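You operate a simulated robot arm through the tools that you are given. There is no shell and no other tool. Be economical: measure what you need, move in short steps, check, and stop when the job is done.

You run a simulated two-armed robot. Do the job below in one go: nothing can be reset, and whatever is moved stays where it is left.

TASK
On the top of the test bench, fold the white cloth in half, so that its two short edges meet.

It is judged by the outcome, as a careful person would: the job done as asked, and still so three seconds after it is handed in. It fails if anything else is knocked over, pushed out of place, dropped, spilled or broken. Flat cloth is picked up by pressing the open fingertips on it (5 to 10 N) and closing them slowly along it; thin cloth reads only 2 to 8 mm in the jaws.

THE ROBOT
Two 7-joint arms with two-finger parallel grippers on one trunk, on a base that drives. Base frame: it is fixed to the floor where the robot stands at the start and does not move with it; the origin is under the middle of the robot, x ahead of it, y to its left, z up; the surface under the hand at the start is at about z = 850. Readings come in mm, rad, newtons and seconds.
The left shoulder is at the start at [50, 177, 1104], the right one opposite. With the tool pointing down near the work surface each hand reaches from about 220 to 700 mm from the robot's upright axis, wherever it stands, measured 20 degrees to its own side. Places, roughly: top of the test bench [700, 400, 800]. Payload 3.43 kg a hand.
The TCP of each hand is the grasp point between the finger pads, 34 mm short of the fingertips. In the tool frame z runs along the fingers and y along their closing line. Largest opening 128 mm; finger width 24, thickness 12; the body of the gripper, 48 by 130 mm, starts 96 mm behind the TCP.
Orientation is that of the tool frame in the base frame, as [roll, pitch, yaw] about the fixed x, y, z axes, in that order (R = Rz(yaw) Ry(pitch) Rx(roll)). With the fingers straight down and closing along the base's y, the tool's x points along the base's -x, its y along +y and its z along -z.

THE INTERFACE
- The arms move only by the tool send_rows. It takes "left_deltas", "right_deltas" or both (then of equal length, played together; a hand with none holds still); each is one flat list of numbers, 7 for each row, row after row: the finger opening in mm, from 0 to 128, then the shift along the tool's x, y, z in units of 30 mm (1.0 is 30 mm), then the turn, a rotation vector about the tool's x, y, z in units of 8 degrees (1.0 is 8 degrees). In form: [hand, x, y, z, wx, wy, wz, hand, x, y, z, wx, wy, wz, ...]. A call has 1 to 8 rows; each row shifts and turns the commanded pose from where the row before left it, along the tool's axes as they then stand. A call with a number of a shift or a turn outside -1 to 1 is refused whole. Rows are played at 5 a second. More than 50 mm and 0.15 rad between two rows, or a gripper value outside its range, and nothing of the call is played. A pose out of reach is approached as far as the arm can. The call stops where the force on the tool passes 40 N (or 10 N more than at its start, if that is more) or the arm is blocked; 0.2 s more then pass. The fingers move at their own pace (about 108 mm/s each) and stop on an object; they squeeze with about 34 N. The grip force told is the motor's: it shows also when the fingers shut on nothing. Time passes only in rows, and 0.2 s behind the last, so rows that do not move let the fingers close. It gives the time, the measured TCP pose, the force on the tool (base axes), the opening and the grip force at its end, in the units of the frame above (readings bear some noise), with the torque about the TCP (base axes, N m) and any sound that the robot's microphone picked up.
- Cameras (640 x 400 px; columns grow to the right, rows downward): "scene" is now at [155.5, -9.7, 1264.3]; the picture's right is [-0.11, -0.99, 0.00], its down [-0.59, 0.07, -0.81] and it looks along [0.80, -0.09, -0.59] (base axes); focal length 285 px, centre (320, 200). "left" rides on the left gripper at [76, 11, -160] in its tool frame; the picture's right is [-0.15, 0.99, 0.00], its down [-0.88, -0.13, -0.46] and it looks along [-0.45, -0.07, 0.89] (tool axes); focal length 234 px, centre (320, 200). "right" rides on the right gripper at [76, -11, -160] in its tool frame; the picture's right is [0.15, 0.99, 0.00], its down [-0.88, 0.13, -0.46] and it looks along [-0.45, 0.07, 0.89] (tool axes); focal length 234 px, centre (320, 200). There is no depth. A picture from a camera that has moved, and an enlarged one, comes with that camera's place and axes in the base frame and with its lens.
- snapshot(camera): a new picture of that camera. No time passes.
- raise_lower(by): slides the trunk up (or, below 0, down) by that many mm; the arms and the scene camera ride with it, the base frame stays. It gives what a move gives, with no picture.
- drive_base(legs): drives the robot by 1 to 6 legs, each [ahead, turn to the left] in mm and rad, along the robot's own axes; the way and the turn of a leg run together, so that a leg with both is an arc; at most 1500 mm and 3.142 rad a leg. The arms and the cameras ride along, it lands a little off, and it stops where it bumps. It gives what a move gives.
- aim_head(pan, tilt): turns the head with the scene camera to pan (to the left, within 1.396 rad either way) and tilt (down, from -0.506 to 1.204), counted from straight ahead of the robot. It gives what a move gives.
- zoom(camera, box): a new picture of the part [left, top, right, bottom] of that camera's present view, enlarged. No time passes.
- close_job(): hands the job in; it is judged then, once.

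Work in short steps. Places have to be worked out from the pictures, the camera data and where the tool is seen: move nearer, look again, correct. Check each grasp and each placing, and mend what went wrong. You have 120 turns and 108 pictures in all, those below and enlarged ones among them. Open the grippers and draw the arms clear of the work before you hand the job in, unless the task says otherwise; then end with one line.

The tools are called after "Emit:" as name(argument=value, ...) on one line, values as JSON. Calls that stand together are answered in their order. send_rows: Moves the arms, as the interface text tells. Its arguments: {"type":"object","properties":{"left_deltas":{"type":"array","items":{"type":"number"}},"right_deltas":{"type":"array","items":{"type":"number"}}},"required":[]} The other tools are called the same way: raise_lower (by) slides the trunk up or down; drive_base (legs) drives the base; aim_head (pan, tilt) turns the head that bears the scene camera; snapshot (camera) takes a picture; zoom (camera, box) takes an enlarged picture of a part of a camera's view; close_job () hands the job in.

At the start:

```text
t: 0.0
left_ee_pos: [464.3, 205.9, 1024.6]
left_ee_rot: [3.141, -0.001, -3.14]
left_wrist_force: [0.2, 0.4, -0.5]
left_ft_torque: [-0.03, 0.03, -0.04]
left_gripper_width: 127.8
left_grip_force: 0.0
right_ee_pos: [394.8, -195.3, 1079.1]
right_ee_rot: [-3.141, 0.001, -3.142]
right_wrist_force: [0.6, -0.2, -0.3]
right_ft_torque: [-0.02, -0.02, 0.02]
right_gripper_width: 128.1
right_grip_force: 0.1
trunk travel left (down, up): [-275.0, 126.0]
robot x, y, heading: [-2.9, -2.2, 0.003]
head pan, tilt: [-0.113, 0.63]
```

scene: 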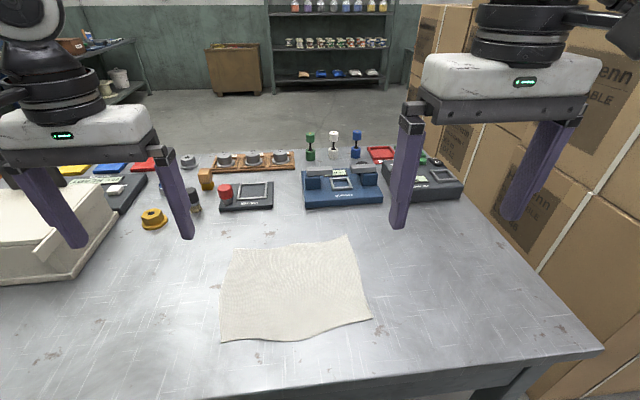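
right: 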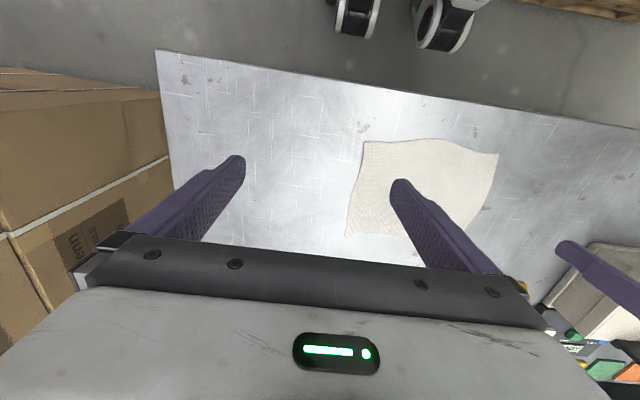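
left: 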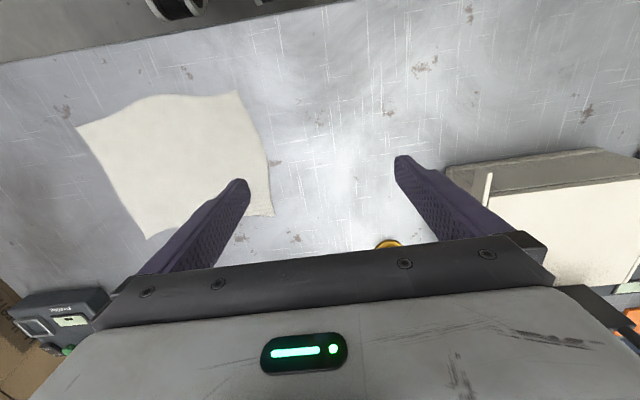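

I estimate the cloth at x 385–585, y −116 to +120, so its short edges are the left and right ones. I'll look closer before moving.

Emit:
zoom(camera="scene", box=[190, 200, 430, 350])

Emit:
zoom(camera="right", box=[320, 110, 560, 260])

```text
2.67 times, centred on (310, 275) of scene
camera zoom: at [155.5, -9.7, 1264.3], right [-0.11, -0.99, 0.0], down [-0.59, 0.07, -0.81], along [0.8, -0.09, -0.59], focal length 759 px, centre (347, 0)
```

zoom: 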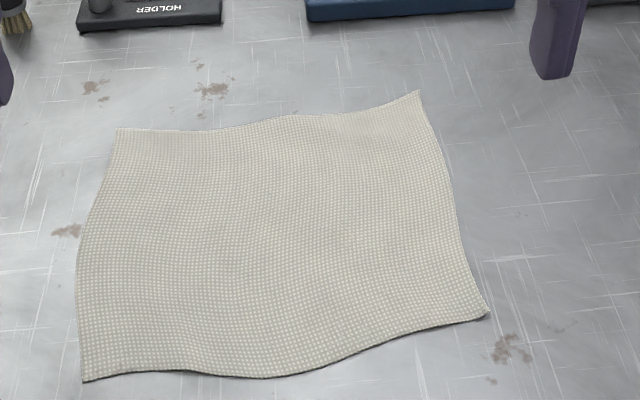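

```text
2.67 times, centred on (440, 185) of right
camera zoom: at [319.2, -205.5, 1238.2], right [-0.15, 0.99, 0.0], down [0.88, 0.13, 0.46], along [0.45, 0.07, -0.89], focal length 624 px, centre (0, 240)
```

zoom: 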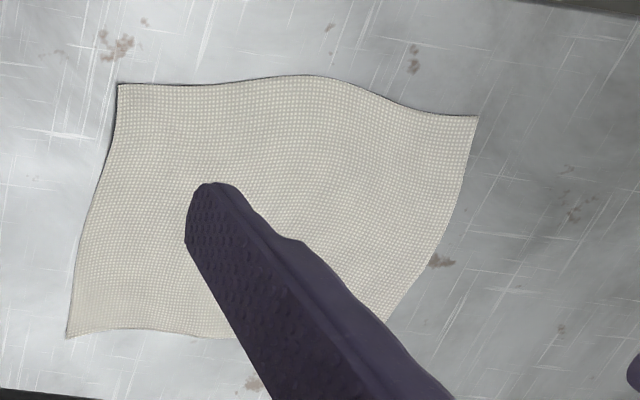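

Both cameras agree on the corners with the table at z≈850: NR(395,−117), FR(587,−114), NL(382,111), FL(575,124). I'll fold the right edge over to the left, with the right hand at the near-right corner and the left hand at the far-right one. The right hand goes above its corner first.

Emit:
send_rows(right_deltas=[30, -0.12, 0.6, 0.86, 0, 0, 0, 30, -0.12, 0.6, 0.86, 0, 0, 0, 30, -0.12, 0.6, 0.86, 0, 0, 0, 30, -0.12, 0.6, 0.86, 0, 0, 0, 30, -0.12, 0.6, 0.86, 0, 0, 0, 30, 0, 0, 0, 0, 0, 0])

Emit:
snapshot(camera="right")

Emit:
snapshot(camera="scene")

```text
t: 1.4
left_ee_pos: [465.1, 206.7, 1023.9]
left_ee_rot: [-3.14, 0.0, -3.14]
left_wrist_force: [0.4, 0.7, -0.7]
left_ft_torque: [0.01, -0.01, -0.03]
left_gripper_width: 128.0
left_grip_force: 0.0
right_ee_pos: [414.5, -105.6, 948.7]
right_ee_rot: [-3.141, -0.001, 3.141]
right_wrist_force: [0.0, 0.9, 0.4]
right_ft_torque: [0.02, 0.0, -0.01]
right_gripper_width: 29.9
right_grip_force: 0.0
trunk travel left (down, up): [-275.0, 126.0]
robot x, y, heading: [-1.4, 0.7, -0.0]
head pan, tilt: [-0.113, 0.63]
```

```text
102 pictures are left
camera right: at [338.7, -116.4, 1108.7], right [-0.15, 0.99, 0.0], down [0.88, 0.13, 0.46], along [0.45, 0.07, -0.89], focal length 234 px, centre (320, 200)
```

right: 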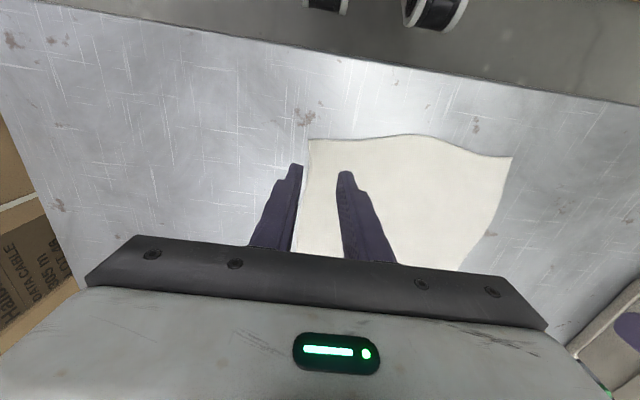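

```text
101 pictures are left
camera scene: at [155.4, -9.7, 1264.3], right [-0.11, -0.99, 0.0], down [-0.59, 0.07, -0.81], along [0.8, -0.09, -0.59], focal length 285 px, centre (320, 200)
```

scene: 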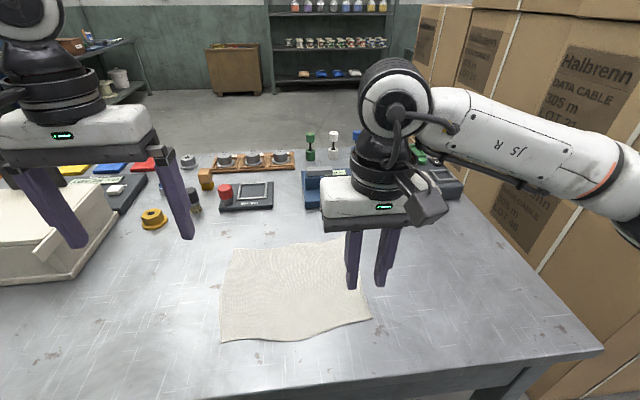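

The right hand is over the corner. I lower it until the tips are just above the cloth and look again.

Emit:
send_rows(right_deltas=[30, 0, 0, 0.6, 0, 0, 0, 30, 0, 0, 0.6, 0, 0, 0, 30, 0, 0, 0.6, 0, 0, 0])

Emit:
zoom(camera="right", box=[220, 100, 460, 250])

Emit:
zoom(camera="scene", box=[220, 220, 460, 370])

```text
t: 2.2
left_ee_pos: [465.2, 205.8, 1024.6]
left_ee_rot: [3.14, 0.0, -3.139]
left_wrist_force: [0.3, 0.3, 0.3]
left_ft_torque: [-0.03, 0.01, 0.03]
left_gripper_width: 127.9
left_grip_force: 0.1
right_ee_pos: [413.6, -105.4, 895.2]
right_ee_rot: [3.141, 0.0, 3.141]
right_wrist_force: [1.1, -0.1, 0.4]
right_ft_torque: [-0.01, 0.02, -0.04]
right_gripper_width: 30.2
right_grip_force: 0.1
trunk travel left (down, up): [-275.0, 126.0]
robot x, y, heading: [-0.8, -1.6, 0.002]
head pan, tilt: [-0.113, 0.63]
```

```text
2.67 times, centred on (340, 175) of right
camera zoom: at [337.8, -115.0, 1054.9], right [-0.15, 0.99, 0.0], down [0.88, 0.13, 0.46], along [0.45, 0.07, -0.89], focal length 624 px, centre (267, 267)
```

zoom: 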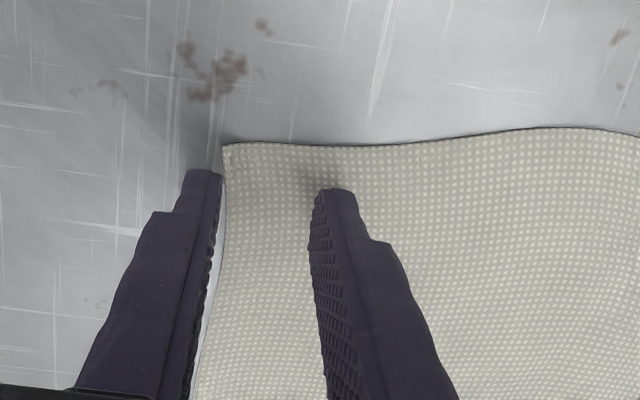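

```text
2.67 times, centred on (340, 295) of scene
camera zoom: at [155.5, -9.7, 1264.3], right [-0.11, -0.99, 0.0], down [-0.59, 0.07, -0.81], along [0.8, -0.09, -0.59], focal length 759 px, centre (267, -53)
```

zoom: 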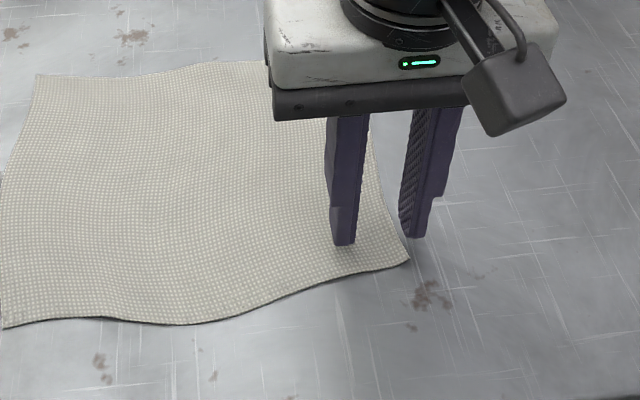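

The outer finger sits just outside the edge and the inner one on the cloth, as wanted. I press down gently.

Emit:
send_rows(right_deltas=[30, 0, 0, 0.2, 0, 0, 0, 30, 0, 0, 0.13, 0, 0, 0, 30, 0, 0, 0, 0, 0, 0])

```text
t: 3.0
left_ee_pos: [464.1, 206.9, 1023.4]
left_ee_rot: [-3.14, 0.002, -3.14]
left_wrist_force: [-0.8, 1.3, 0.0]
left_ft_torque: [-0.02, 0.01, 0.02]
left_gripper_width: 128.0
left_grip_force: 0.1
right_ee_pos: [412.7, -105.0, 885.8]
right_ee_rot: [3.141, 0.003, 3.14]
right_wrist_force: [-0.1, -0.1, 4.9]
right_ft_torque: [0.07, 0.06, 0.0]
right_gripper_width: 30.0
right_grip_force: 0.1
trunk travel left (down, up): [-275.0, 126.0]
robot x, y, heading: [-1.0, 1.4, 0.002]
head pan, tilt: [-0.113, 0.63]
```

Contact at about 5 N. I press slightly more and close slowly.

Emit:
send_rows(right_deltas=[27, 0, 0, 0.03, 0, 0, 0, 23, 0, 0, 0, 0, 0, 0, 19, 0, 0, 0, 0, 0, 0, 15, 0, 0, 0, 0, 0, 0, 11, 0, 0, 0, 0, 0, 0, 7, 0, 0, 0, 0, 0, 0, 3, 0, 0, 0, 0, 0, 0, 0, 0, 0, 0, 0, 0, 0])

Emit:
zoom(camera="right", box=[220, 100, 460, 250])

Emit:
zoom(camera="scene", box=[260, 220, 420, 320])

```text
t: 4.8
left_ee_pos: [463.1, 206.3, 1024.1]
left_ee_rot: [-3.14, 0.001, -3.14]
left_wrist_force: [0.3, 0.1, -0.5]
left_ft_torque: [-0.02, -0.01, 0.04]
left_gripper_width: 128.1
left_grip_force: 0.2
right_ee_pos: [413.2, -105.3, 885.4]
right_ee_rot: [-3.141, 0.001, -3.141]
right_wrist_force: [1.4, 1.1, 14.7]
right_ft_torque: [0.07, 0.12, 0.0]
right_gripper_width: 5.2
right_grip_force: 34.4
trunk travel left (down, up): [-275.0, 126.0]
robot x, y, heading: [0.6, -0.6, 0.002]
head pan, tilt: [-0.113, 0.63]
```

```text
2.67 times, centred on (340, 175) of right
camera zoom: at [336.8, -115.7, 1044.8], right [-0.15, 0.99, 0.0], down [0.88, 0.13, 0.46], along [0.45, 0.07, -0.89], focal length 624 px, centre (267, 267)
```

zoom: 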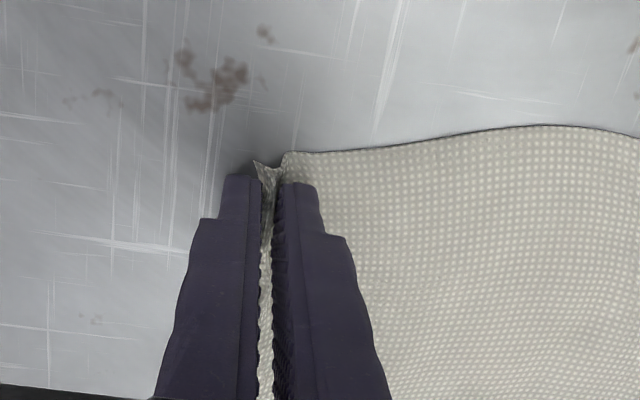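

```text
4.00 times, centred on (340, 270) of scene
camera zoom: at [154.6, -9.4, 1264.5], right [-0.11, -0.99, 0.0], down [-0.58, 0.07, -0.81], along [0.8, -0.09, -0.59], focal length 1139 px, centre (240, -80)
```

zoom: 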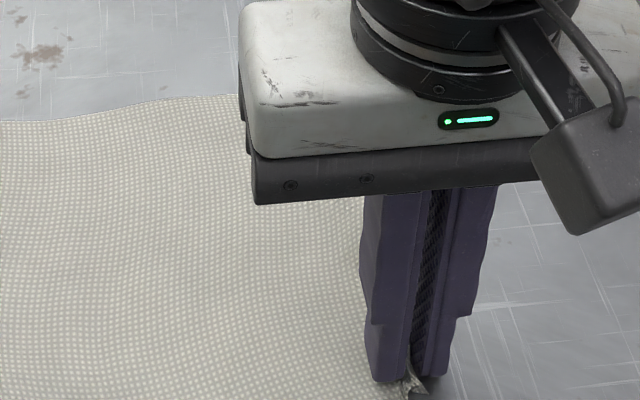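

The edge is pinched at 5.2 mm with almost no flap. Now the left hand moves toward the far-right corner, x first, then across.

Emit:
send_rows(left_deltas=[30, -1, -0.5, 0, 0, 0, 0, 30, -1, -0.5, 0, 0, 0, 0, 30, -1, -0.8, 0, 0, 0, 0, 30, -0.5, -1, 0, 0, 0, 0, 30, 0, -1, 0, 0, 0, 0, 30, 0, -1, 0, 0, 0, 0, 30, 0, -1, 0, 0, 0, 0, 30, 0, -1, 0, 0, 0, 0])

Emit:
snapshot(camera="scene")

```text
t: 6.6
left_ee_pos: [569.7, 3.3, 1026.1]
left_ee_rot: [3.141, 0.002, -3.14]
left_wrist_force: [-0.9, 0.5, -0.1]
left_ft_torque: [-0.01, 0.0, -0.01]
left_gripper_width: 30.4
left_grip_force: 0.1
right_ee_pos: [411.9, -105.3, 885.5]
right_ee_rot: [-3.14, 0.004, -3.141]
right_wrist_force: [0.1, -0.3, 17.7]
right_ft_torque: [0.11, 0.16, 0.02]
right_gripper_width: 5.4
right_grip_force: 34.1
trunk travel left (down, up): [-275.0, 126.0]
robot x, y, heading: [-1.7, -0.4, -0.001]
head pan, tilt: [-0.113, 0.63]
```

```text
96 pictures are left
camera scene: at [154.3, -9.6, 1264.5], right [-0.11, -0.99, 0.0], down [-0.58, 0.07, -0.81], along [0.8, -0.09, -0.59], focal length 285 px, centre (320, 200)
```

scene: 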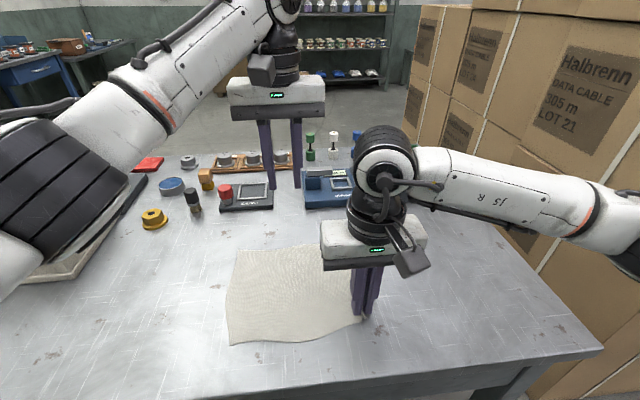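

The arms are well clear of each other. I continue the left hand to y≈−105 and bring it down.

Emit:
send_rows(left_deltas=[30, 0, -0.9, 0, 0, 0, 0, 30, 0, -0.9, 0, 0, 0, 0, 30, 0, -0.9, 0, 0, 0, 0, 30, 0, -0.9, 0, 0, 0, 0, 30, 0, 0, 0.9, 0, 0, 0, 30, 0, 0, 0.9, 0, 0, 0, 30, 0, 0, 0.9, 0, 0, 0])

Emit:
snapshot(camera="scene")

Emit:
snapshot(camera="left")

```text
t: 8.2
left_ee_pos: [549.9, -64.0, 934.8]
left_ee_rot: [-3.14, 0.0, -3.141]
left_wrist_force: [0.2, 0.6, 0.2]
left_ft_torque: [-0.01, -0.01, -0.05]
left_gripper_width: 29.9
left_grip_force: 0.0
left hand out of reach, approached as far as the arm can: row 2, 3, 4
right_ee_pos: [413.2, -105.1, 885.9]
right_ee_rot: [3.14, 0.003, -3.14]
right_wrist_force: [-1.5, -0.3, 18.6]
right_ft_torque: [0.05, 0.21, -0.01]
right_gripper_width: 5.1
right_grip_force: 34.3
trunk travel left (down, up): [-275.0, 126.0]
robot x, y, heading: [1.0, -1.1, -0.004]
head pan, tilt: [-0.113, 0.63]
```

```text
95 pictures are left
camera scene: at [154.1, -9.4, 1264.6], right [-0.11, -0.99, 0.0], down [-0.58, 0.07, -0.81], along [0.8, -0.09, -0.59], focal length 285 px, centre (320, 200)
```

scene: 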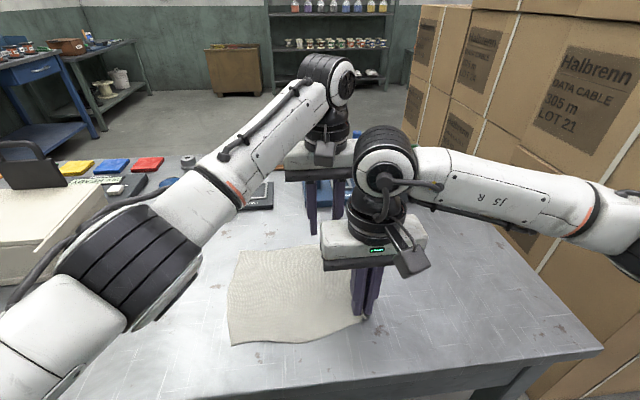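

```text
94 pictures are left
camera left: at [475.1, -51.0, 1095.0], right [0.14, 0.99, 0.0], down [0.88, -0.13, 0.46], along [0.45, -0.07, -0.89], focal length 234 px, centre (320, 200)
```

left: 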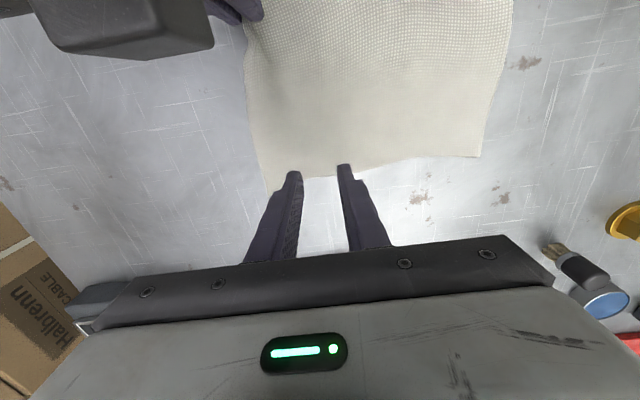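

The left arm reached its limit while high; it may reach farther lower down. I lower it to z≈905 and then step toward the corner.

Emit:
send_rows(left_deltas=[30, 0, 0, 0.9, 0, 0, 0, 30, 0, -0.7, 0, 0, 0, 0, 30, -0.2, -0.7, 0, 0, 0, 0, 30, -0.3, 0, 0, 0, 0, 0])

Emit:
snapshot(camera="left")

```text
t: 9.4
left_ee_pos: [571.1, -62.5, 904.9]
left_ee_rot: [3.14, -0.001, -3.083]
left_wrist_force: [0.0, 0.4, -0.6]
left_ft_torque: [0.02, -0.02, 0.01]
left_gripper_width: 30.1
left_grip_force: 0.1
left hand out of reach, approached as far as the arm can: row 3, 4
right_ee_pos: [412.8, -104.7, 886.1]
right_ee_rot: [3.139, 0.004, 3.14]
right_wrist_force: [-1.1, -1.0, 9.9]
right_ft_torque: [-0.01, 0.04, 0.01]
right_gripper_width: 2.5
right_grip_force: 34.4
trunk travel left (down, up): [-275.0, 126.0]
robot x, y, heading: [1.5, -1.5, 0.001]
head pan, tilt: [-0.113, 0.63]
stopped in row 4 (left hand): the arm was blocked; the commanded pose is now the measured one
```

```text
93 pictures are left
camera left: at [496.2, -55.8, 1065.8], right [0.09, 1.0, 0.0], down [0.89, -0.08, 0.46], along [0.45, -0.04, -0.89], focal length 234 px, centre (320, 200)
```

left: 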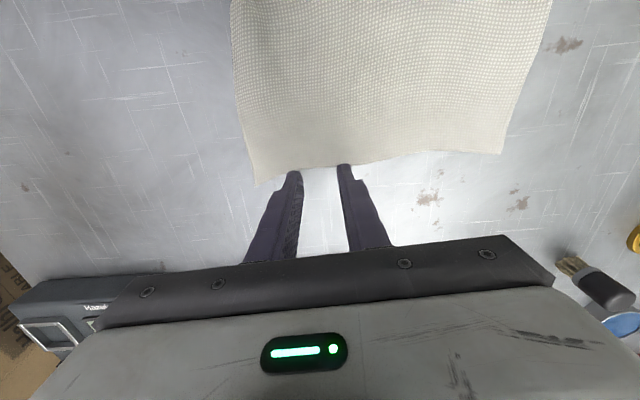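

The left arm stopped as blocked, and the right grip now reads 2.5 mm. I check the scene for contact.

Emit:
snapshot(camera="scene")

Emit:
zoom(camera="right", box=[220, 100, 460, 250])

```text
92 pictures are left
camera scene: at [155.0, -9.4, 1264.2], right [-0.11, -0.99, 0.0], down [-0.59, 0.07, -0.81], along [0.8, -0.09, -0.59], focal length 285 px, centre (320, 200)
```

scene: 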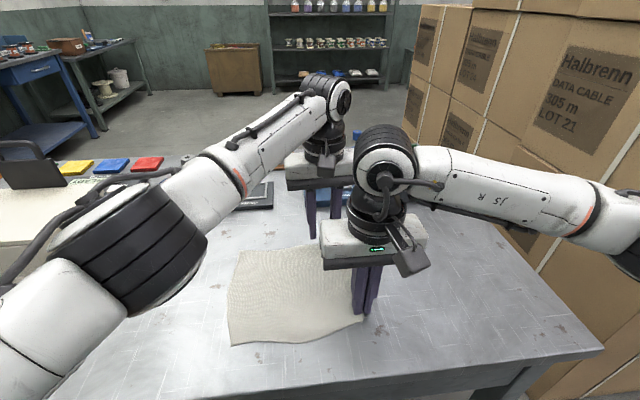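

```text
2.67 times, centred on (340, 175) of right
camera zoom: at [337.1, -115.7, 1045.3], right [-0.15, 0.99, 0.0], down [0.88, 0.13, 0.46], along [0.45, 0.07, -0.89], focal length 624 px, centre (267, 267)
```

zoom: 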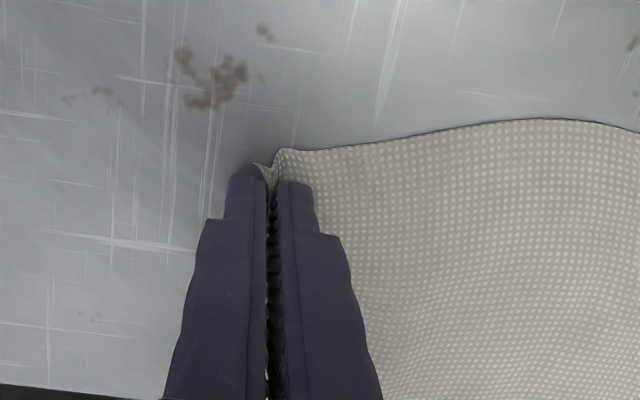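

No contact; the left arm is just at its limit. Turning the base right by about 20° will bring its shoulder closer, so I release the cloth, raise both hands and turn.

Emit:
send_rows(left_deltas=[30, 0.5, 0.5, -0.5, 0, 0, 0, 30, 0.9, 0.8, -0.5, 0, 0, 0, 30, 0.9, 0.8, -0.8, 0, 0, 0, 30, 0.6, 0, -0.9, 0, 0, 0, 30, 0, 0, -0.9, 0, 0, 0], right_deltas=[30, 0, 0, 0, 0, 0, 0, 30, 0, 0, -0.1, 0, 0, 0, 30, 0, 0, -0.9, 0, 0, 0, 30, 0, 0, -1, 0, 0, 0, 30, 0, 0, -1, 0, 0, 0])

Emit:
snapshot(camera="scene")

```text
t: 10.6
left_ee_pos: [479.9, -6.5, 1013.3]
left_ee_rot: [3.139, 0.0, -3.088]
left_wrist_force: [-0.8, -0.2, 0.2]
left_ft_torque: [0.0, 0.0, -0.02]
left_gripper_width: 29.6
left_grip_force: 0.0
right_ee_pos: [412.6, -104.6, 976.3]
right_ee_rot: [-3.14, 0.0, 3.14]
right_wrist_force: [0.4, 0.5, -0.6]
right_ft_torque: [0.03, 0.0, -0.03]
right_gripper_width: 30.0
right_grip_force: 0.0
trunk travel left (down, up): [-275.0, 126.0]
robot x, y, heading: [1.5, 1.4, 0.002]
head pan, tilt: [-0.113, 0.63]
```

```text
90 pictures are left
camera scene: at [155.1, -9.6, 1264.3], right [-0.11, -0.99, 0.0], down [-0.59, 0.07, -0.81], along [0.8, -0.09, -0.59], focal length 285 px, centre (320, 200)
```

scene: 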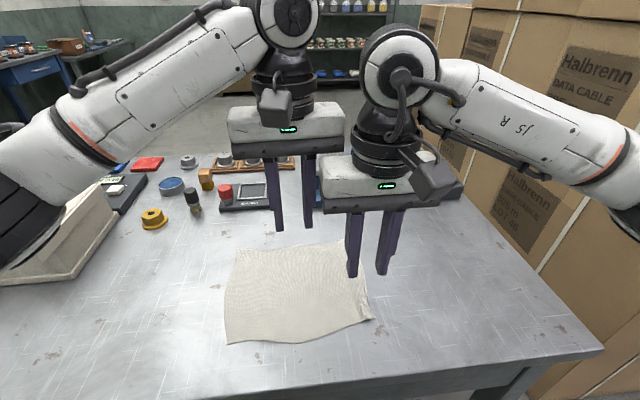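

The cloth is still flat with its shape unchanged. I turn the base right by 0.32 rad.

Emit:
drive_base(legs=[[0, -0.32]])

Emit:
aim_head(pan=0.3, tilt=0.72)

Emit:
snapshot(camera="scene")

```text
t: 12.0
left_ee_pos: [453.1, -157.0, 1014.1]
left_ee_rot: [3.139, -0.001, 2.879]
left_wrist_force: [0.0, 0.5, -0.2]
left_ft_torque: [-0.01, -0.01, -0.02]
left_gripper_width: 30.0
left_grip_force: 0.0
right_ee_pos: [361.2, -229.1, 975.3]
right_ee_rot: [3.14, -0.001, 2.825]
right_wrist_force: [-0.6, -0.9, -0.2]
right_ft_torque: [0.0, -0.03, -0.03]
right_gripper_width: 30.0
right_grip_force: 0.1
trunk travel left (down, up): [-275.0, 126.0]
robot x, y, heading: [2.6, 0.8, -0.32]
head pan, tilt: [-0.113, 0.63]
```

```text
t: 12.9
left_ee_pos: [452.5, -157.9, 1014.2]
left_ee_rot: [3.14, 0.002, 2.878]
left_wrist_force: [0.3, -0.1, 0.2]
left_ft_torque: [-0.03, 0.03, -0.01]
left_gripper_width: 29.8
left_grip_force: 0.1
right_ee_pos: [360.7, -229.4, 975.7]
right_ee_rot: [-3.141, 0.0, 2.824]
right_wrist_force: [-0.1, -0.2, -0.6]
right_ft_torque: [-0.05, -0.01, 0.02]
right_gripper_width: 29.9
right_grip_force: 0.0
trunk travel left (down, up): [-275.0, 126.0]
robot x, y, heading: [1.8, 2.6, -0.318]
head pan, tilt: [0.3, 0.721]
```

```text
89 pictures are left
camera scene: at [149.2, -23.2, 1256.5], right [-0.02, -1.0, 0.0], down [-0.66, 0.01, -0.75], along [0.75, -0.01, -0.66], focal length 285 px, centre (320, 200)
```

scene: 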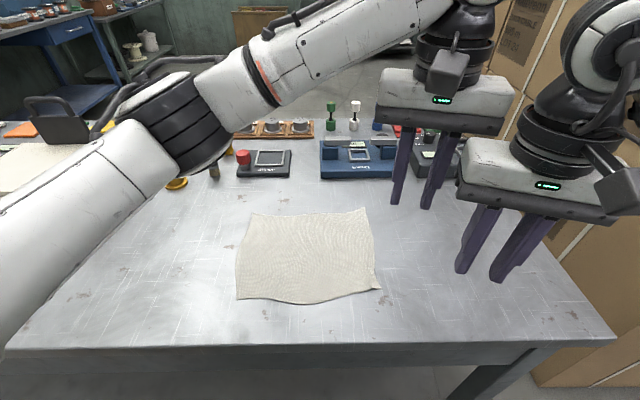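

Clear view now, and the cloth is where I computed. I square both hands to the base axes and move them above the two right corners.

Emit:
send_rows(left_deltas=[30, 0, 0, 0, 0, 0, -0.63, 30, 0, 0, 0, 0, 0, -0.63, 30, 0, 0, 0, 0, 0, -0.62, 30, -0.77, 0.35, 0.4, 0, 0, 0, 30, -0.77, 0.35, 0.4, 0, 0, 0, 30, -0.77, 0.35, 0.4, 0, 0, 0, 30, -0.77, 0.35, 0.4, 0, 0, 0, 30, -0.77, 0.35, 0.4, 0, 0, 0], right_deltas=[30, 0, 0, 0, 0, 0, -0.76, 30, 0, 0, 0, 0, 0, -0.76, 30, 0, 0, 0, 0, 0, -0.75, 30, -0.34, 0.83, 0.3, 0, 0, 0, 30, -0.34, 0.83, 0.3, 0, 0, 0, 30, -0.34, 0.83, 0.3, 0, 0, 0, 30, -0.34, 0.83, 0.3, 0, 0, 0, 30, -0.34, 0.83, 0.3, 0, 0, 0])

Emit:
snapshot(camera="scene")

Emit:
snapshot(camera="left")

Emit:
snapshot(camera="right")

```text
t: 14.7
left_ee_pos: [569.0, -106.3, 953.5]
left_ee_rot: [-3.141, 0.002, 3.14]
left_wrist_force: [-0.2, 0.2, 0.4]
left_ft_torque: [0.0, -0.01, 0.0]
left_gripper_width: 29.9
left_grip_force: 0.0
right_ee_pos: [412.1, -104.4, 929.1]
right_ee_rot: [3.141, 0.001, 3.138]
right_wrist_force: [0.9, -0.9, 1.2]
right_ft_torque: [0.01, -0.04, 0.01]
right_gripper_width: 30.0
right_grip_force: 0.0
trunk travel left (down, up): [-275.0, 126.0]
robot x, y, heading: [-0.9, 1.2, -0.321]
head pan, tilt: [0.3, 0.721]
```

```text
88 pictures are left
camera scene: at [149.5, -22.8, 1256.5], right [-0.02, -1.0, 0.0], down [-0.66, 0.01, -0.75], along [0.75, -0.01, -0.66], focal length 285 px, centre (320, 200)
```

scene: 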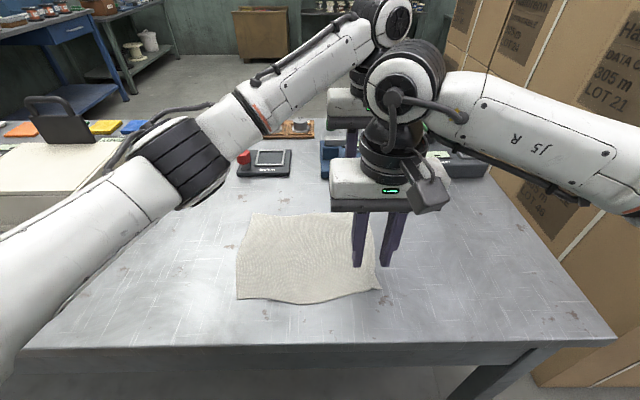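

```text
87 pictures are left
camera left: at [495.6, -94.2, 1115.7], right [0.15, 0.99, 0.0], down [0.88, -0.13, 0.46], along [0.45, -0.07, -0.89], focal length 234 px, centre (320, 200)
```

left: 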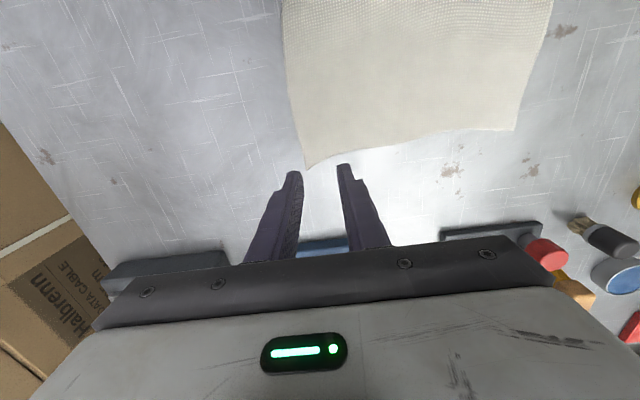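

```text
86 pictures are left
camera right: at [336.6, -114.4, 1089.9], right [-0.14, 0.99, 0.0], down [0.88, 0.13, 0.46], along [0.45, 0.07, -0.89], focal length 234 px, centre (320, 200)
```

right: 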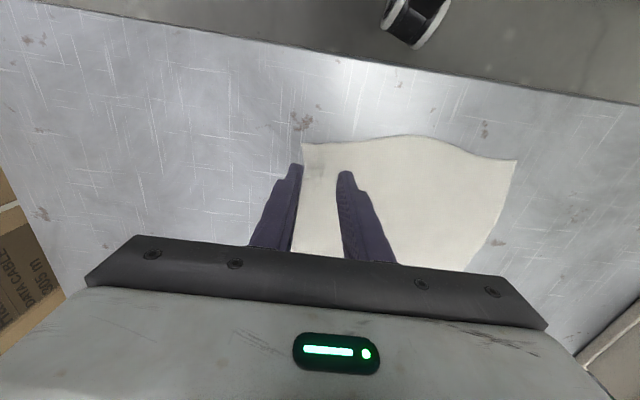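

The left camera puts the far-right corner at about (588,−122). I shift the left hand 5 mm outward and lower both near the surface.

Emit:
send_rows(left_deltas=[30, 0, -0.17, 0.65, 0, 0, 0, 30, 0, 0, 0.65, 0, 0, 0, 30, 0, 0, 0.6, 0, 0, 0], right_deltas=[30, 0, 0, 0.4, 0, 0, 0, 30, 0, 0, 0.4, 0, 0, 0, 30, 0, 0, 0.4, 0, 0, 0])

Emit:
zoom(camera="left", box=[220, 60, 460, 210])

Emit:
zoom(camera="right", box=[220, 100, 460, 250])

```text
t: 15.5
left_ee_pos: [568.2, -110.2, 898.1]
left_ee_rot: [3.141, -0.001, 3.142]
left_wrist_force: [0.3, 0.0, 0.9]
left_ft_torque: [0.03, -0.02, -0.02]
left_gripper_width: 30.1
left_grip_force: 0.1
right_ee_pos: [412.9, -104.7, 895.3]
right_ee_rot: [-3.141, 0.002, 3.139]
right_wrist_force: [-0.8, 0.1, -0.8]
right_ft_torque: [0.0, -0.01, 0.01]
right_gripper_width: 30.1
right_grip_force: 0.1
trunk travel left (down, up): [-275.0, 126.0]
robot x, y, heading: [-1.7, -2.0, -0.316]
head pan, tilt: [0.3, 0.721]
```

```text
2.67 times, centred on (340, 135) of left
camera zoom: at [494.5, -98.8, 1058.8], right [0.15, 0.99, 0.0], down [0.88, -0.13, 0.46], along [0.45, -0.07, -0.89], focal length 624 px, centre (267, 373)
```

zoom: 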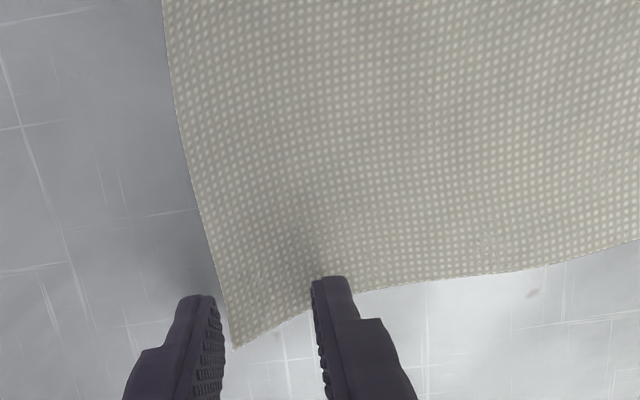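

```text
2.67 times, centred on (340, 175) of right
camera zoom: at [336.0, -114.7, 1055.1], right [-0.15, 0.99, 0.0], down [0.88, 0.13, 0.46], along [0.45, 0.07, -0.89], focal length 624 px, centre (267, 267)
```

zoom: 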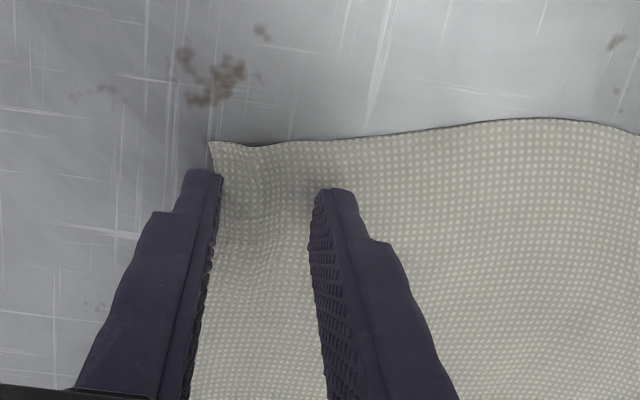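

I adjust: the left hand 12 mm nearer and 3 mm outward, the right hand 6 mm outward. Then both press down.

Emit:
send_rows(left_deltas=[30, 0.4, -0.1, 0, 0, 0, 0, 30, 0, 0, 0.22, 0, 0, 0, 30, 0, 0, 0.2, 0, 0, 0, 30, 0, 0, 0, 0, 0, 0], right_deltas=[30, 0, -0.2, 0, 0, 0, 0, 30, 0, 0, 0.17, 0, 0, 0, 30, 0, 0, 0.17, 0, 0, 0, 30, 0, 0, 0, 0, 0, 0])

Emit:
zoom(camera="left", box=[220, 60, 460, 210])

Emit:
zoom(camera="right", box=[220, 100, 460, 250])

```text
t: 16.5
left_ee_pos: [556.7, -114.2, 885.5]
left_ee_rot: [-3.141, 0.0, 3.14]
left_wrist_force: [0.0, 1.1, 5.6]
left_ft_torque: [0.13, -0.03, 0.02]
left_gripper_width: 30.5
left_grip_force: 0.4
right_ee_pos: [412.7, -111.0, 886.0]
right_ee_rot: [-3.142, 0.001, 3.139]
right_wrist_force: [0.9, 0.5, 0.3]
right_ft_torque: [0.0, -0.01, 0.0]
right_gripper_width: 29.7
right_grip_force: 0.1
trunk travel left (down, up): [-275.0, 126.0]
robot x, y, heading: [0.9, -0.1, -0.313]
head pan, tilt: [0.3, 0.721]
```

```text
2.67 times, centred on (340, 135) of left
camera zoom: at [482.9, -102.5, 1046.1], right [0.15, 0.99, 0.0], down [0.88, -0.13, 0.46], along [0.45, -0.07, -0.89], focal length 624 px, centre (267, 373)
```

zoom: 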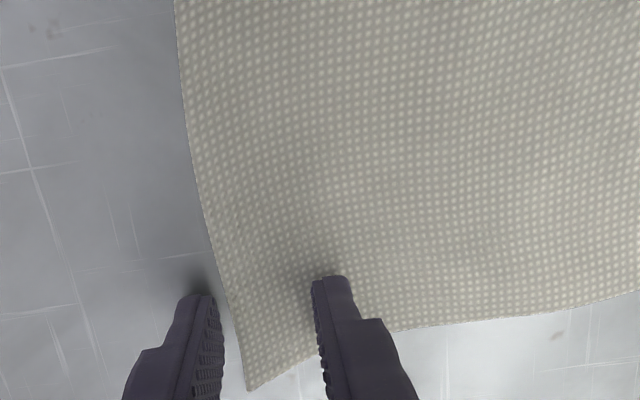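

```text
2.67 times, centred on (340, 175) of right
camera zoom: at [336.3, -121.4, 1045.4], right [-0.15, 0.99, 0.0], down [0.88, 0.13, 0.46], along [0.45, 0.07, -0.89], focal length 624 px, centre (267, 267)
```

zoom: 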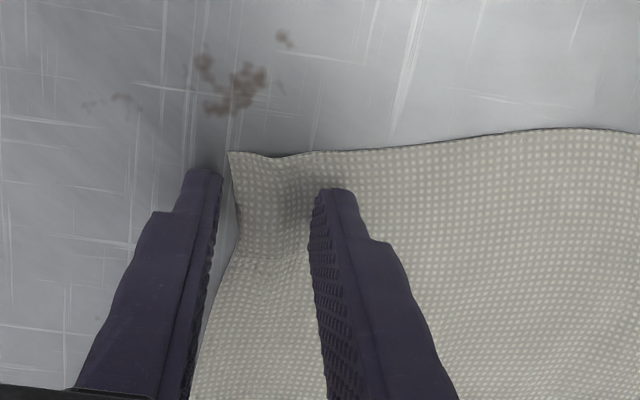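

Both are well placed. I press the right a little more and close both slowly.

Emit:
send_rows(left_deltas=[30, 0, 0, 0.02, 0, 0, 0, 25, 0, 0, 0.02, 0, 0, 0, 20, 0, 0, 0, 0, 0, 0, 16, 0, 0, 0, 0, 0, 0, 12, 0, 0, 0, 0, 0, 0, 8, 0, 0, 0, 0, 0, 0, 4, 0, 0, 0, 0, 0, 0, 0, 0, 0, 0, 0, 0, 0], right_deltas=[30, 0, 0, 0.07, 0, 0, 0, 25, 0, 0, 0.03, 0, 0, 0, 20, 0, 0, 0, 0, 0, 0, 16, 0, 0, 0, 0, 0, 0, 12, 0, 0, 0, 0, 0, 0, 8, 0, 0, 0, 0, 0, 0, 4, 0, 0, 0, 0, 0, 0, 0, 0, 0, 0, 0, 0, 0])

Emit:
zoom(camera="left", box=[220, 60, 460, 210])

Emit:
zoom(camera="right", box=[220, 100, 460, 250])

```text
t: 18.3
left_ee_pos: [555.2, -112.7, 885.3]
left_ee_rot: [-3.141, 0.004, 3.141]
left_wrist_force: [-0.1, 1.7, 8.2]
left_ft_torque: [0.13, -0.03, 0.04]
left_gripper_width: 5.6
left_grip_force: 34.0
right_ee_pos: [410.8, -110.0, 884.9]
right_ee_rot: [3.138, 0.007, -3.141]
right_wrist_force: [1.1, 2.4, 28.9]
right_ft_torque: [0.24, 0.21, -0.01]
right_gripper_width: 2.4
right_grip_force: 34.3
trunk travel left (down, up): [-275.0, 126.0]
robot x, y, heading: [-0.1, 1.6, -0.318]
head pan, tilt: [0.3, 0.721]
```

```text
2.67 times, centred on (340, 135) of left
camera zoom: at [481.2, -100.8, 1045.9], right [0.15, 0.99, 0.0], down [0.88, -0.13, 0.46], along [0.45, -0.07, -0.89], focal length 624 px, centre (267, 373)
```

zoom: 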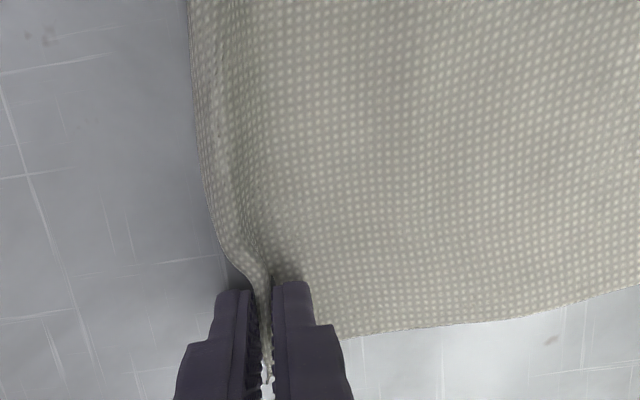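

```text
2.67 times, centred on (340, 175) of right
camera zoom: at [334.2, -120.7, 1044.2], right [-0.15, 0.99, 0.0], down [0.88, 0.13, 0.46], along [0.46, 0.07, -0.89], focal length 624 px, centre (267, 267)
```

zoom: 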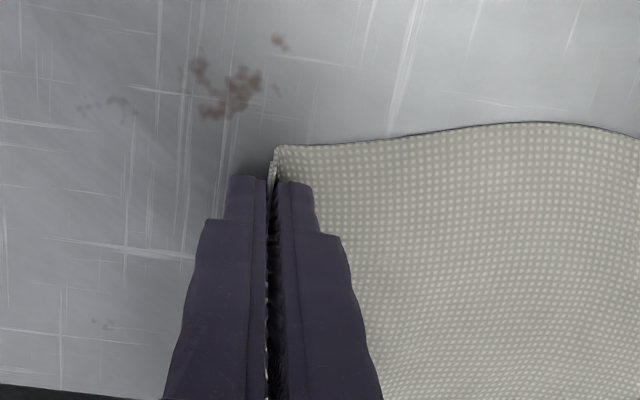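

Both jaws hold cloth (5.6 and 2.4 mm). I lift a little to check.

Emit:
send_rows(left_deltas=[0, 0, 0.1, -0.35, 0, 0, 0, 0, 0, 0.1, -0.35, 0, 0, 0, 0, 0, 0.1, -0.35, 0, 0, 0], right_deltas=[0, 0, 0.1, -0.35, 0, 0, 0, 0, 0, 0.1, -0.35, 0, 0, 0, 0, 0, 0.1, -0.35, 0, 0, 0])

Emit:
zoom(camera="left", box=[220, 60, 460, 210])

Emit:
zoom(camera="right", box=[220, 100, 460, 250])

Emit:
snapshot(camera="scene")

```text
t: 19.1
left_ee_pos: [557.2, -103.6, 914.8]
left_ee_rot: [3.139, 0.0, 3.14]
left_wrist_force: [-0.7, -0.1, 0.0]
left_ft_torque: [-0.01, 0.01, 0.01]
left_gripper_width: 5.9
left_grip_force: 33.7
right_ee_pos: [411.8, -102.6, 912.5]
right_ee_rot: [-3.14, -0.001, 3.14]
right_wrist_force: [-0.8, -0.9, -0.4]
right_ft_torque: [0.0, -0.05, 0.0]
right_gripper_width: 2.4
right_grip_force: 33.7
trunk travel left (down, up): [-275.0, 126.0]
robot x, y, heading: [1.8, -0.1, -0.315]
head pan, tilt: [0.3, 0.721]
```

```text
2.67 times, centred on (340, 135) of left
camera zoom: at [483.9, -91.5, 1075.7], right [0.15, 0.99, 0.0], down [0.88, -0.13, 0.46], along [0.45, -0.07, -0.89], focal length 624 px, centre (267, 373)
```

zoom: 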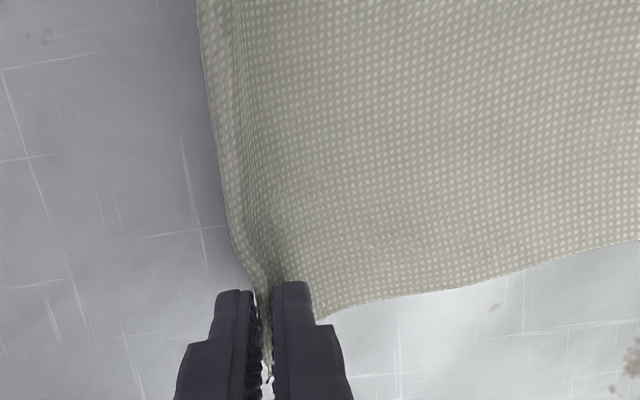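

```text
2.67 times, centred on (340, 175) of right
camera zoom: at [335.6, -112.8, 1072.4], right [-0.14, 0.99, 0.0], down [0.88, 0.13, 0.46], along [0.45, 0.07, -0.89], focal length 624 px, centre (267, 267)
```

zoom: 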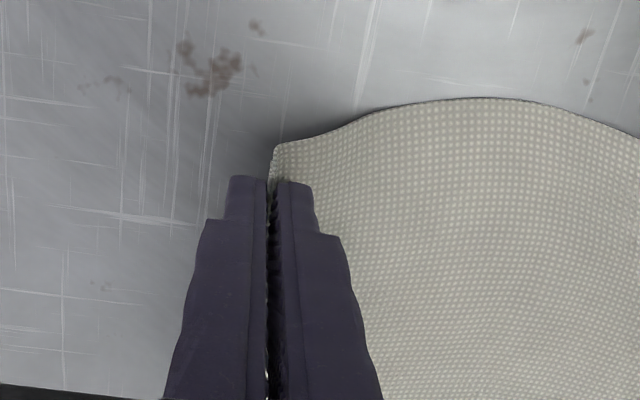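

```text
77 pictures are left
camera scene: at [149.0, -23.0, 1256.4], right [-0.02, -1.0, 0.0], down [-0.66, 0.01, -0.75], along [0.75, -0.01, -0.66], focal length 285 px, centre (320, 200)
```

scene: 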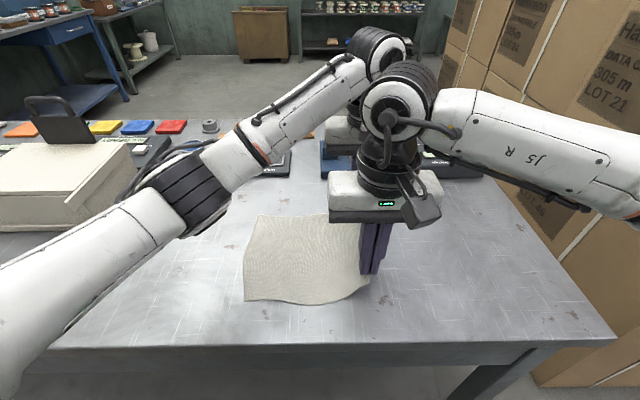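

Both hold firmly. I carry both along the first half of the folding arc to y≈+5.

Emit:
send_rows(left_deltas=[0, 0, 0.5, -0.6, 0, 0, 0, 0, 0, 0.6, -0.6, 0, 0, 0, 0, 0, 0.65, -0.4, 0, 0, 0, 0, 0, 0.65, -0.25, 0, 0, 0, 0, 0, 0.65, -0.1, 0, 0, 0, 0, 0, 0.65, 0, 0, 0, 0], right_deltas=[0, 0, 0.5, -0.6, 0, 0, 0, 0, 0, 0.6, -0.6, 0, 0, 0, 0, 0, 0.65, -0.4, 0, 0, 0, 0, 0, 0.65, -0.25, 0, 0, 0, 0, 0, 0.65, -0.1, 0, 0, 0, 0, 0, 0.65, 0, 0, 0, 0])

Emit:
snapshot(camera="scene")

Emit:
snapshot(camera="right")

Emit:
snapshot(camera="left")

```text
t: 20.5
left_ee_pos: [558.6, 7.6, 974.6]
left_ee_rot: [3.141, 0.0, 3.14]
left_wrist_force: [-0.1, -0.4, 0.0]
left_ft_torque: [0.01, 0.03, 0.05]
left_gripper_width: 5.5
left_grip_force: 34.4
right_ee_pos: [414.1, 12.1, 973.6]
right_ee_rot: [-3.141, 0.0, 3.139]
right_wrist_force: [0.2, -0.2, -0.4]
right_ft_torque: [-0.03, 0.01, 0.02]
right_gripper_width: 2.1
right_grip_force: 34.1
trunk travel left (down, up): [-275.0, 126.0]
robot x, y, heading: [-1.3, -1.1, -0.32]
head pan, tilt: [0.3, 0.721]
```

```text
76 pictures are left
camera scene: at [149.2, -22.6, 1256.5], right [-0.02, -1.0, 0.0], down [-0.66, 0.01, -0.75], along [0.75, -0.01, -0.66], focal length 285 px, centre (320, 200)
```

scene: 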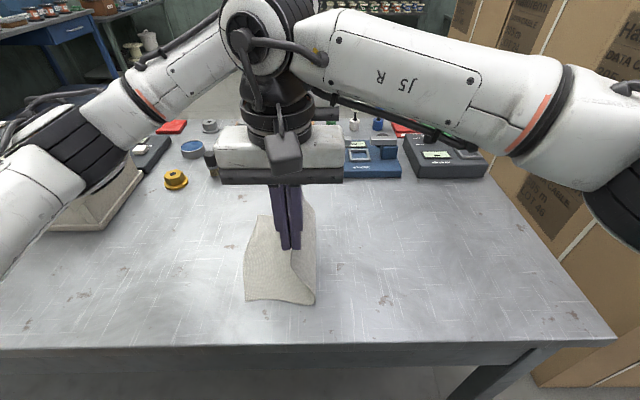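

```text
75 pictures are left
camera right: at [337.3, 2.3, 1131.8], right [-0.14, 0.99, 0.0], down [0.88, 0.13, 0.46], along [0.45, 0.07, -0.89], focal length 234 px, centre (320, 200)
```

right: 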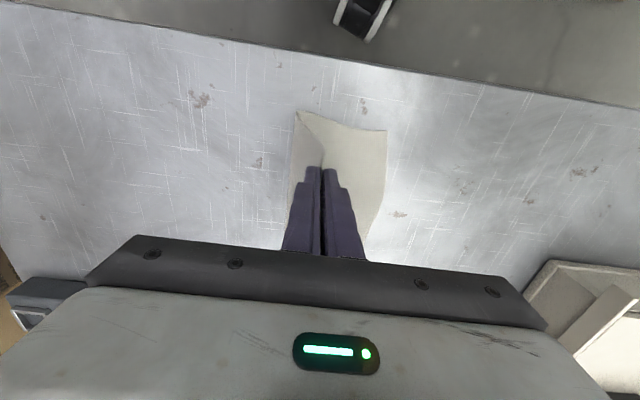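

```text
74 pictures are left
camera left: at [483.9, 19.8, 1135.0], right [0.15, 0.99, 0.0], down [0.88, -0.13, 0.46], along [0.45, -0.07, -0.89], focal length 234 px, centre (320, 200)
```

left: 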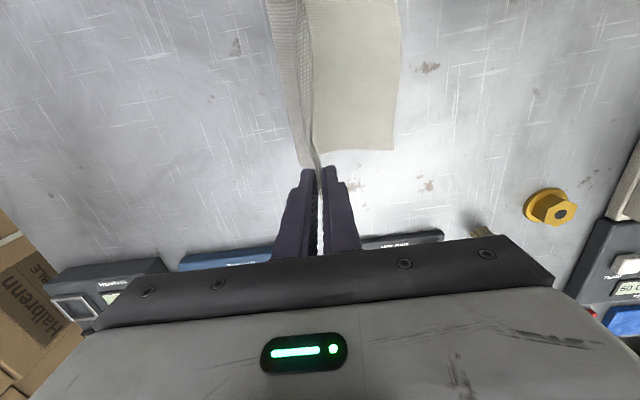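

Folding nicely: the crease is near y≈−19 and the left edge at y≈90–97. I continue the second half of the arc, descending.

Emit:
send_rows(left_deltas=[0, 0, 0.6, 0.2, 0, 0, 0, 0, 0, 0.6, 0.47, 0, 0, 0, 0, 0, 0.5, 0.6, 0, 0, 0, 0, 0, 0.4, 0.6, 0, 0, 0], right_deltas=[0, 0, 0.6, 0.2, 0, 0, 0, 0, 0, 0.6, 0.47, 0, 0, 0, 0, 0, 0.5, 0.6, 0, 0, 0, 0, 0, 0.4, 0.6, 0, 0, 0])

Emit:
zoom(camera="scene", box=[160, 180, 400, 330])

Emit:
zoom(camera="right", box=[220, 80, 460, 230])

Emit:
zoom(camera="left", box=[200, 40, 440, 190])

```text
t: 21.7
left_ee_pos: [555.9, 69.6, 917.5]
left_ee_rot: [3.14, 0.0, 3.14]
left_wrist_force: [-0.5, -0.7, -0.7]
left_ft_torque: [0.01, -0.03, -0.01]
left_gripper_width: 5.3
left_grip_force: 34.3
right_ee_pos: [436.7, 44.6, 924.4]
right_ee_rot: [3.128, 0.01, 3.077]
right_wrist_force: [-0.5, -0.5, 0.8]
right_ft_torque: [0.01, 0.01, 0.03]
right_gripper_width: 2.0
right_grip_force: 34.0
trunk travel left (down, up): [-275.0, 126.0]
robot x, y, heading: [-0.4, 0.1, -0.316]
head pan, tilt: [0.3, 0.721]
stopped in row 4 (right hand): the arm was blocked; the commanded pose is now the measured one
```

```text
2.67 times, centred on (280, 255) of scene
camera zoom: at [149.3, -23.4, 1256.5], right [-0.02, -1.0, 0.0], down [-0.66, 0.01, -0.75], along [0.75, -0.01, -0.66], focal length 759 px, centre (427, 53)
```

zoom: 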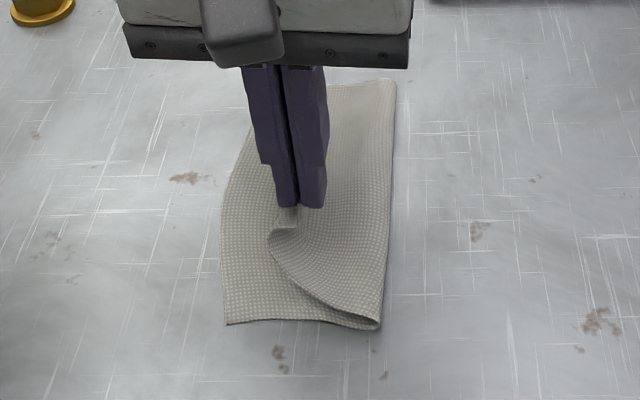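

```text
2.67 times, centred on (340, 155) of right
camera zoom: at [358.7, 37.0, 1082.9], right [-0.08, 1.0, 0.01], down [0.88, 0.07, 0.47], along [0.46, 0.05, -0.88], focal length 624 px, centre (267, 320)
```

zoom: 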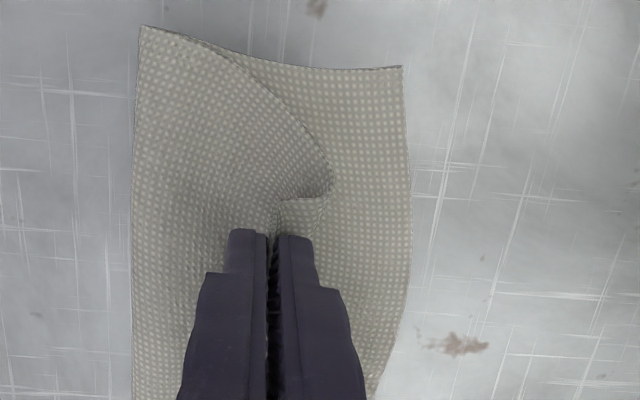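

```text
2.67 times, centred on (320, 115) of left
camera zoom: at [481.8, 82.2, 1077.2], right [0.15, 0.99, 0.0], down [0.88, -0.13, 0.46], along [0.45, -0.07, -0.89], focal length 624 px, centre (320, 427)
```

zoom: 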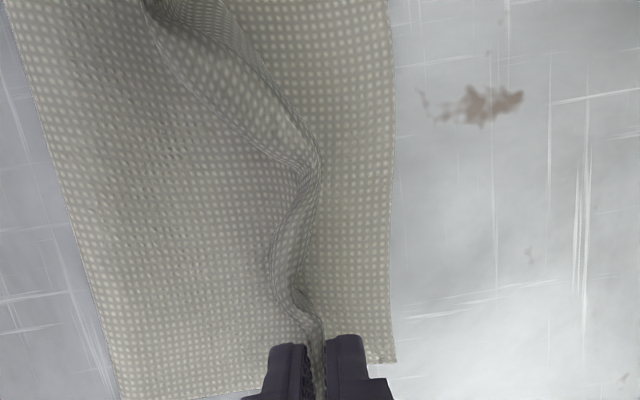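

The right arm was blocked and strayed to (437,45). I look at the arms to see why.

Emit:
snapshot(camera="scene")

Emit:
snapshot(camera="left")

```text
70 pictures are left
camera scene: at [149.3, -23.4, 1256.5], right [-0.02, -1.0, 0.0], down [-0.66, 0.01, -0.75], along [0.75, -0.01, -0.66], focal length 285 px, centre (320, 200)
```

scene: 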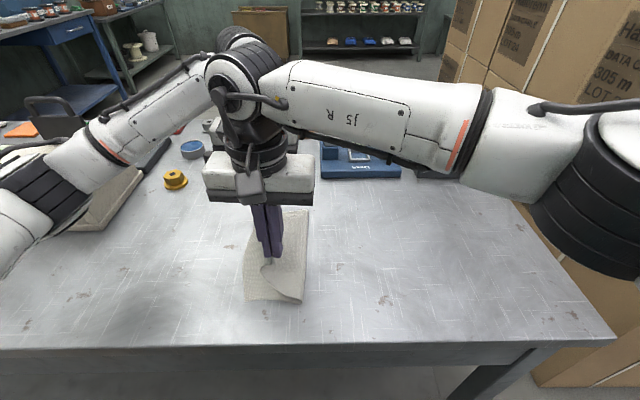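

```text
69 pictures are left
camera left: at [481.8, 82.2, 1077.2], right [0.15, 0.99, 0.0], down [0.88, -0.13, 0.46], along [0.45, -0.07, -0.89], focal length 234 px, centre (320, 200)
```

left: 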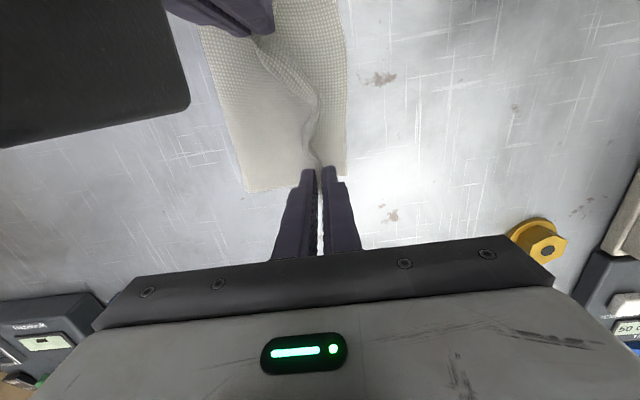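

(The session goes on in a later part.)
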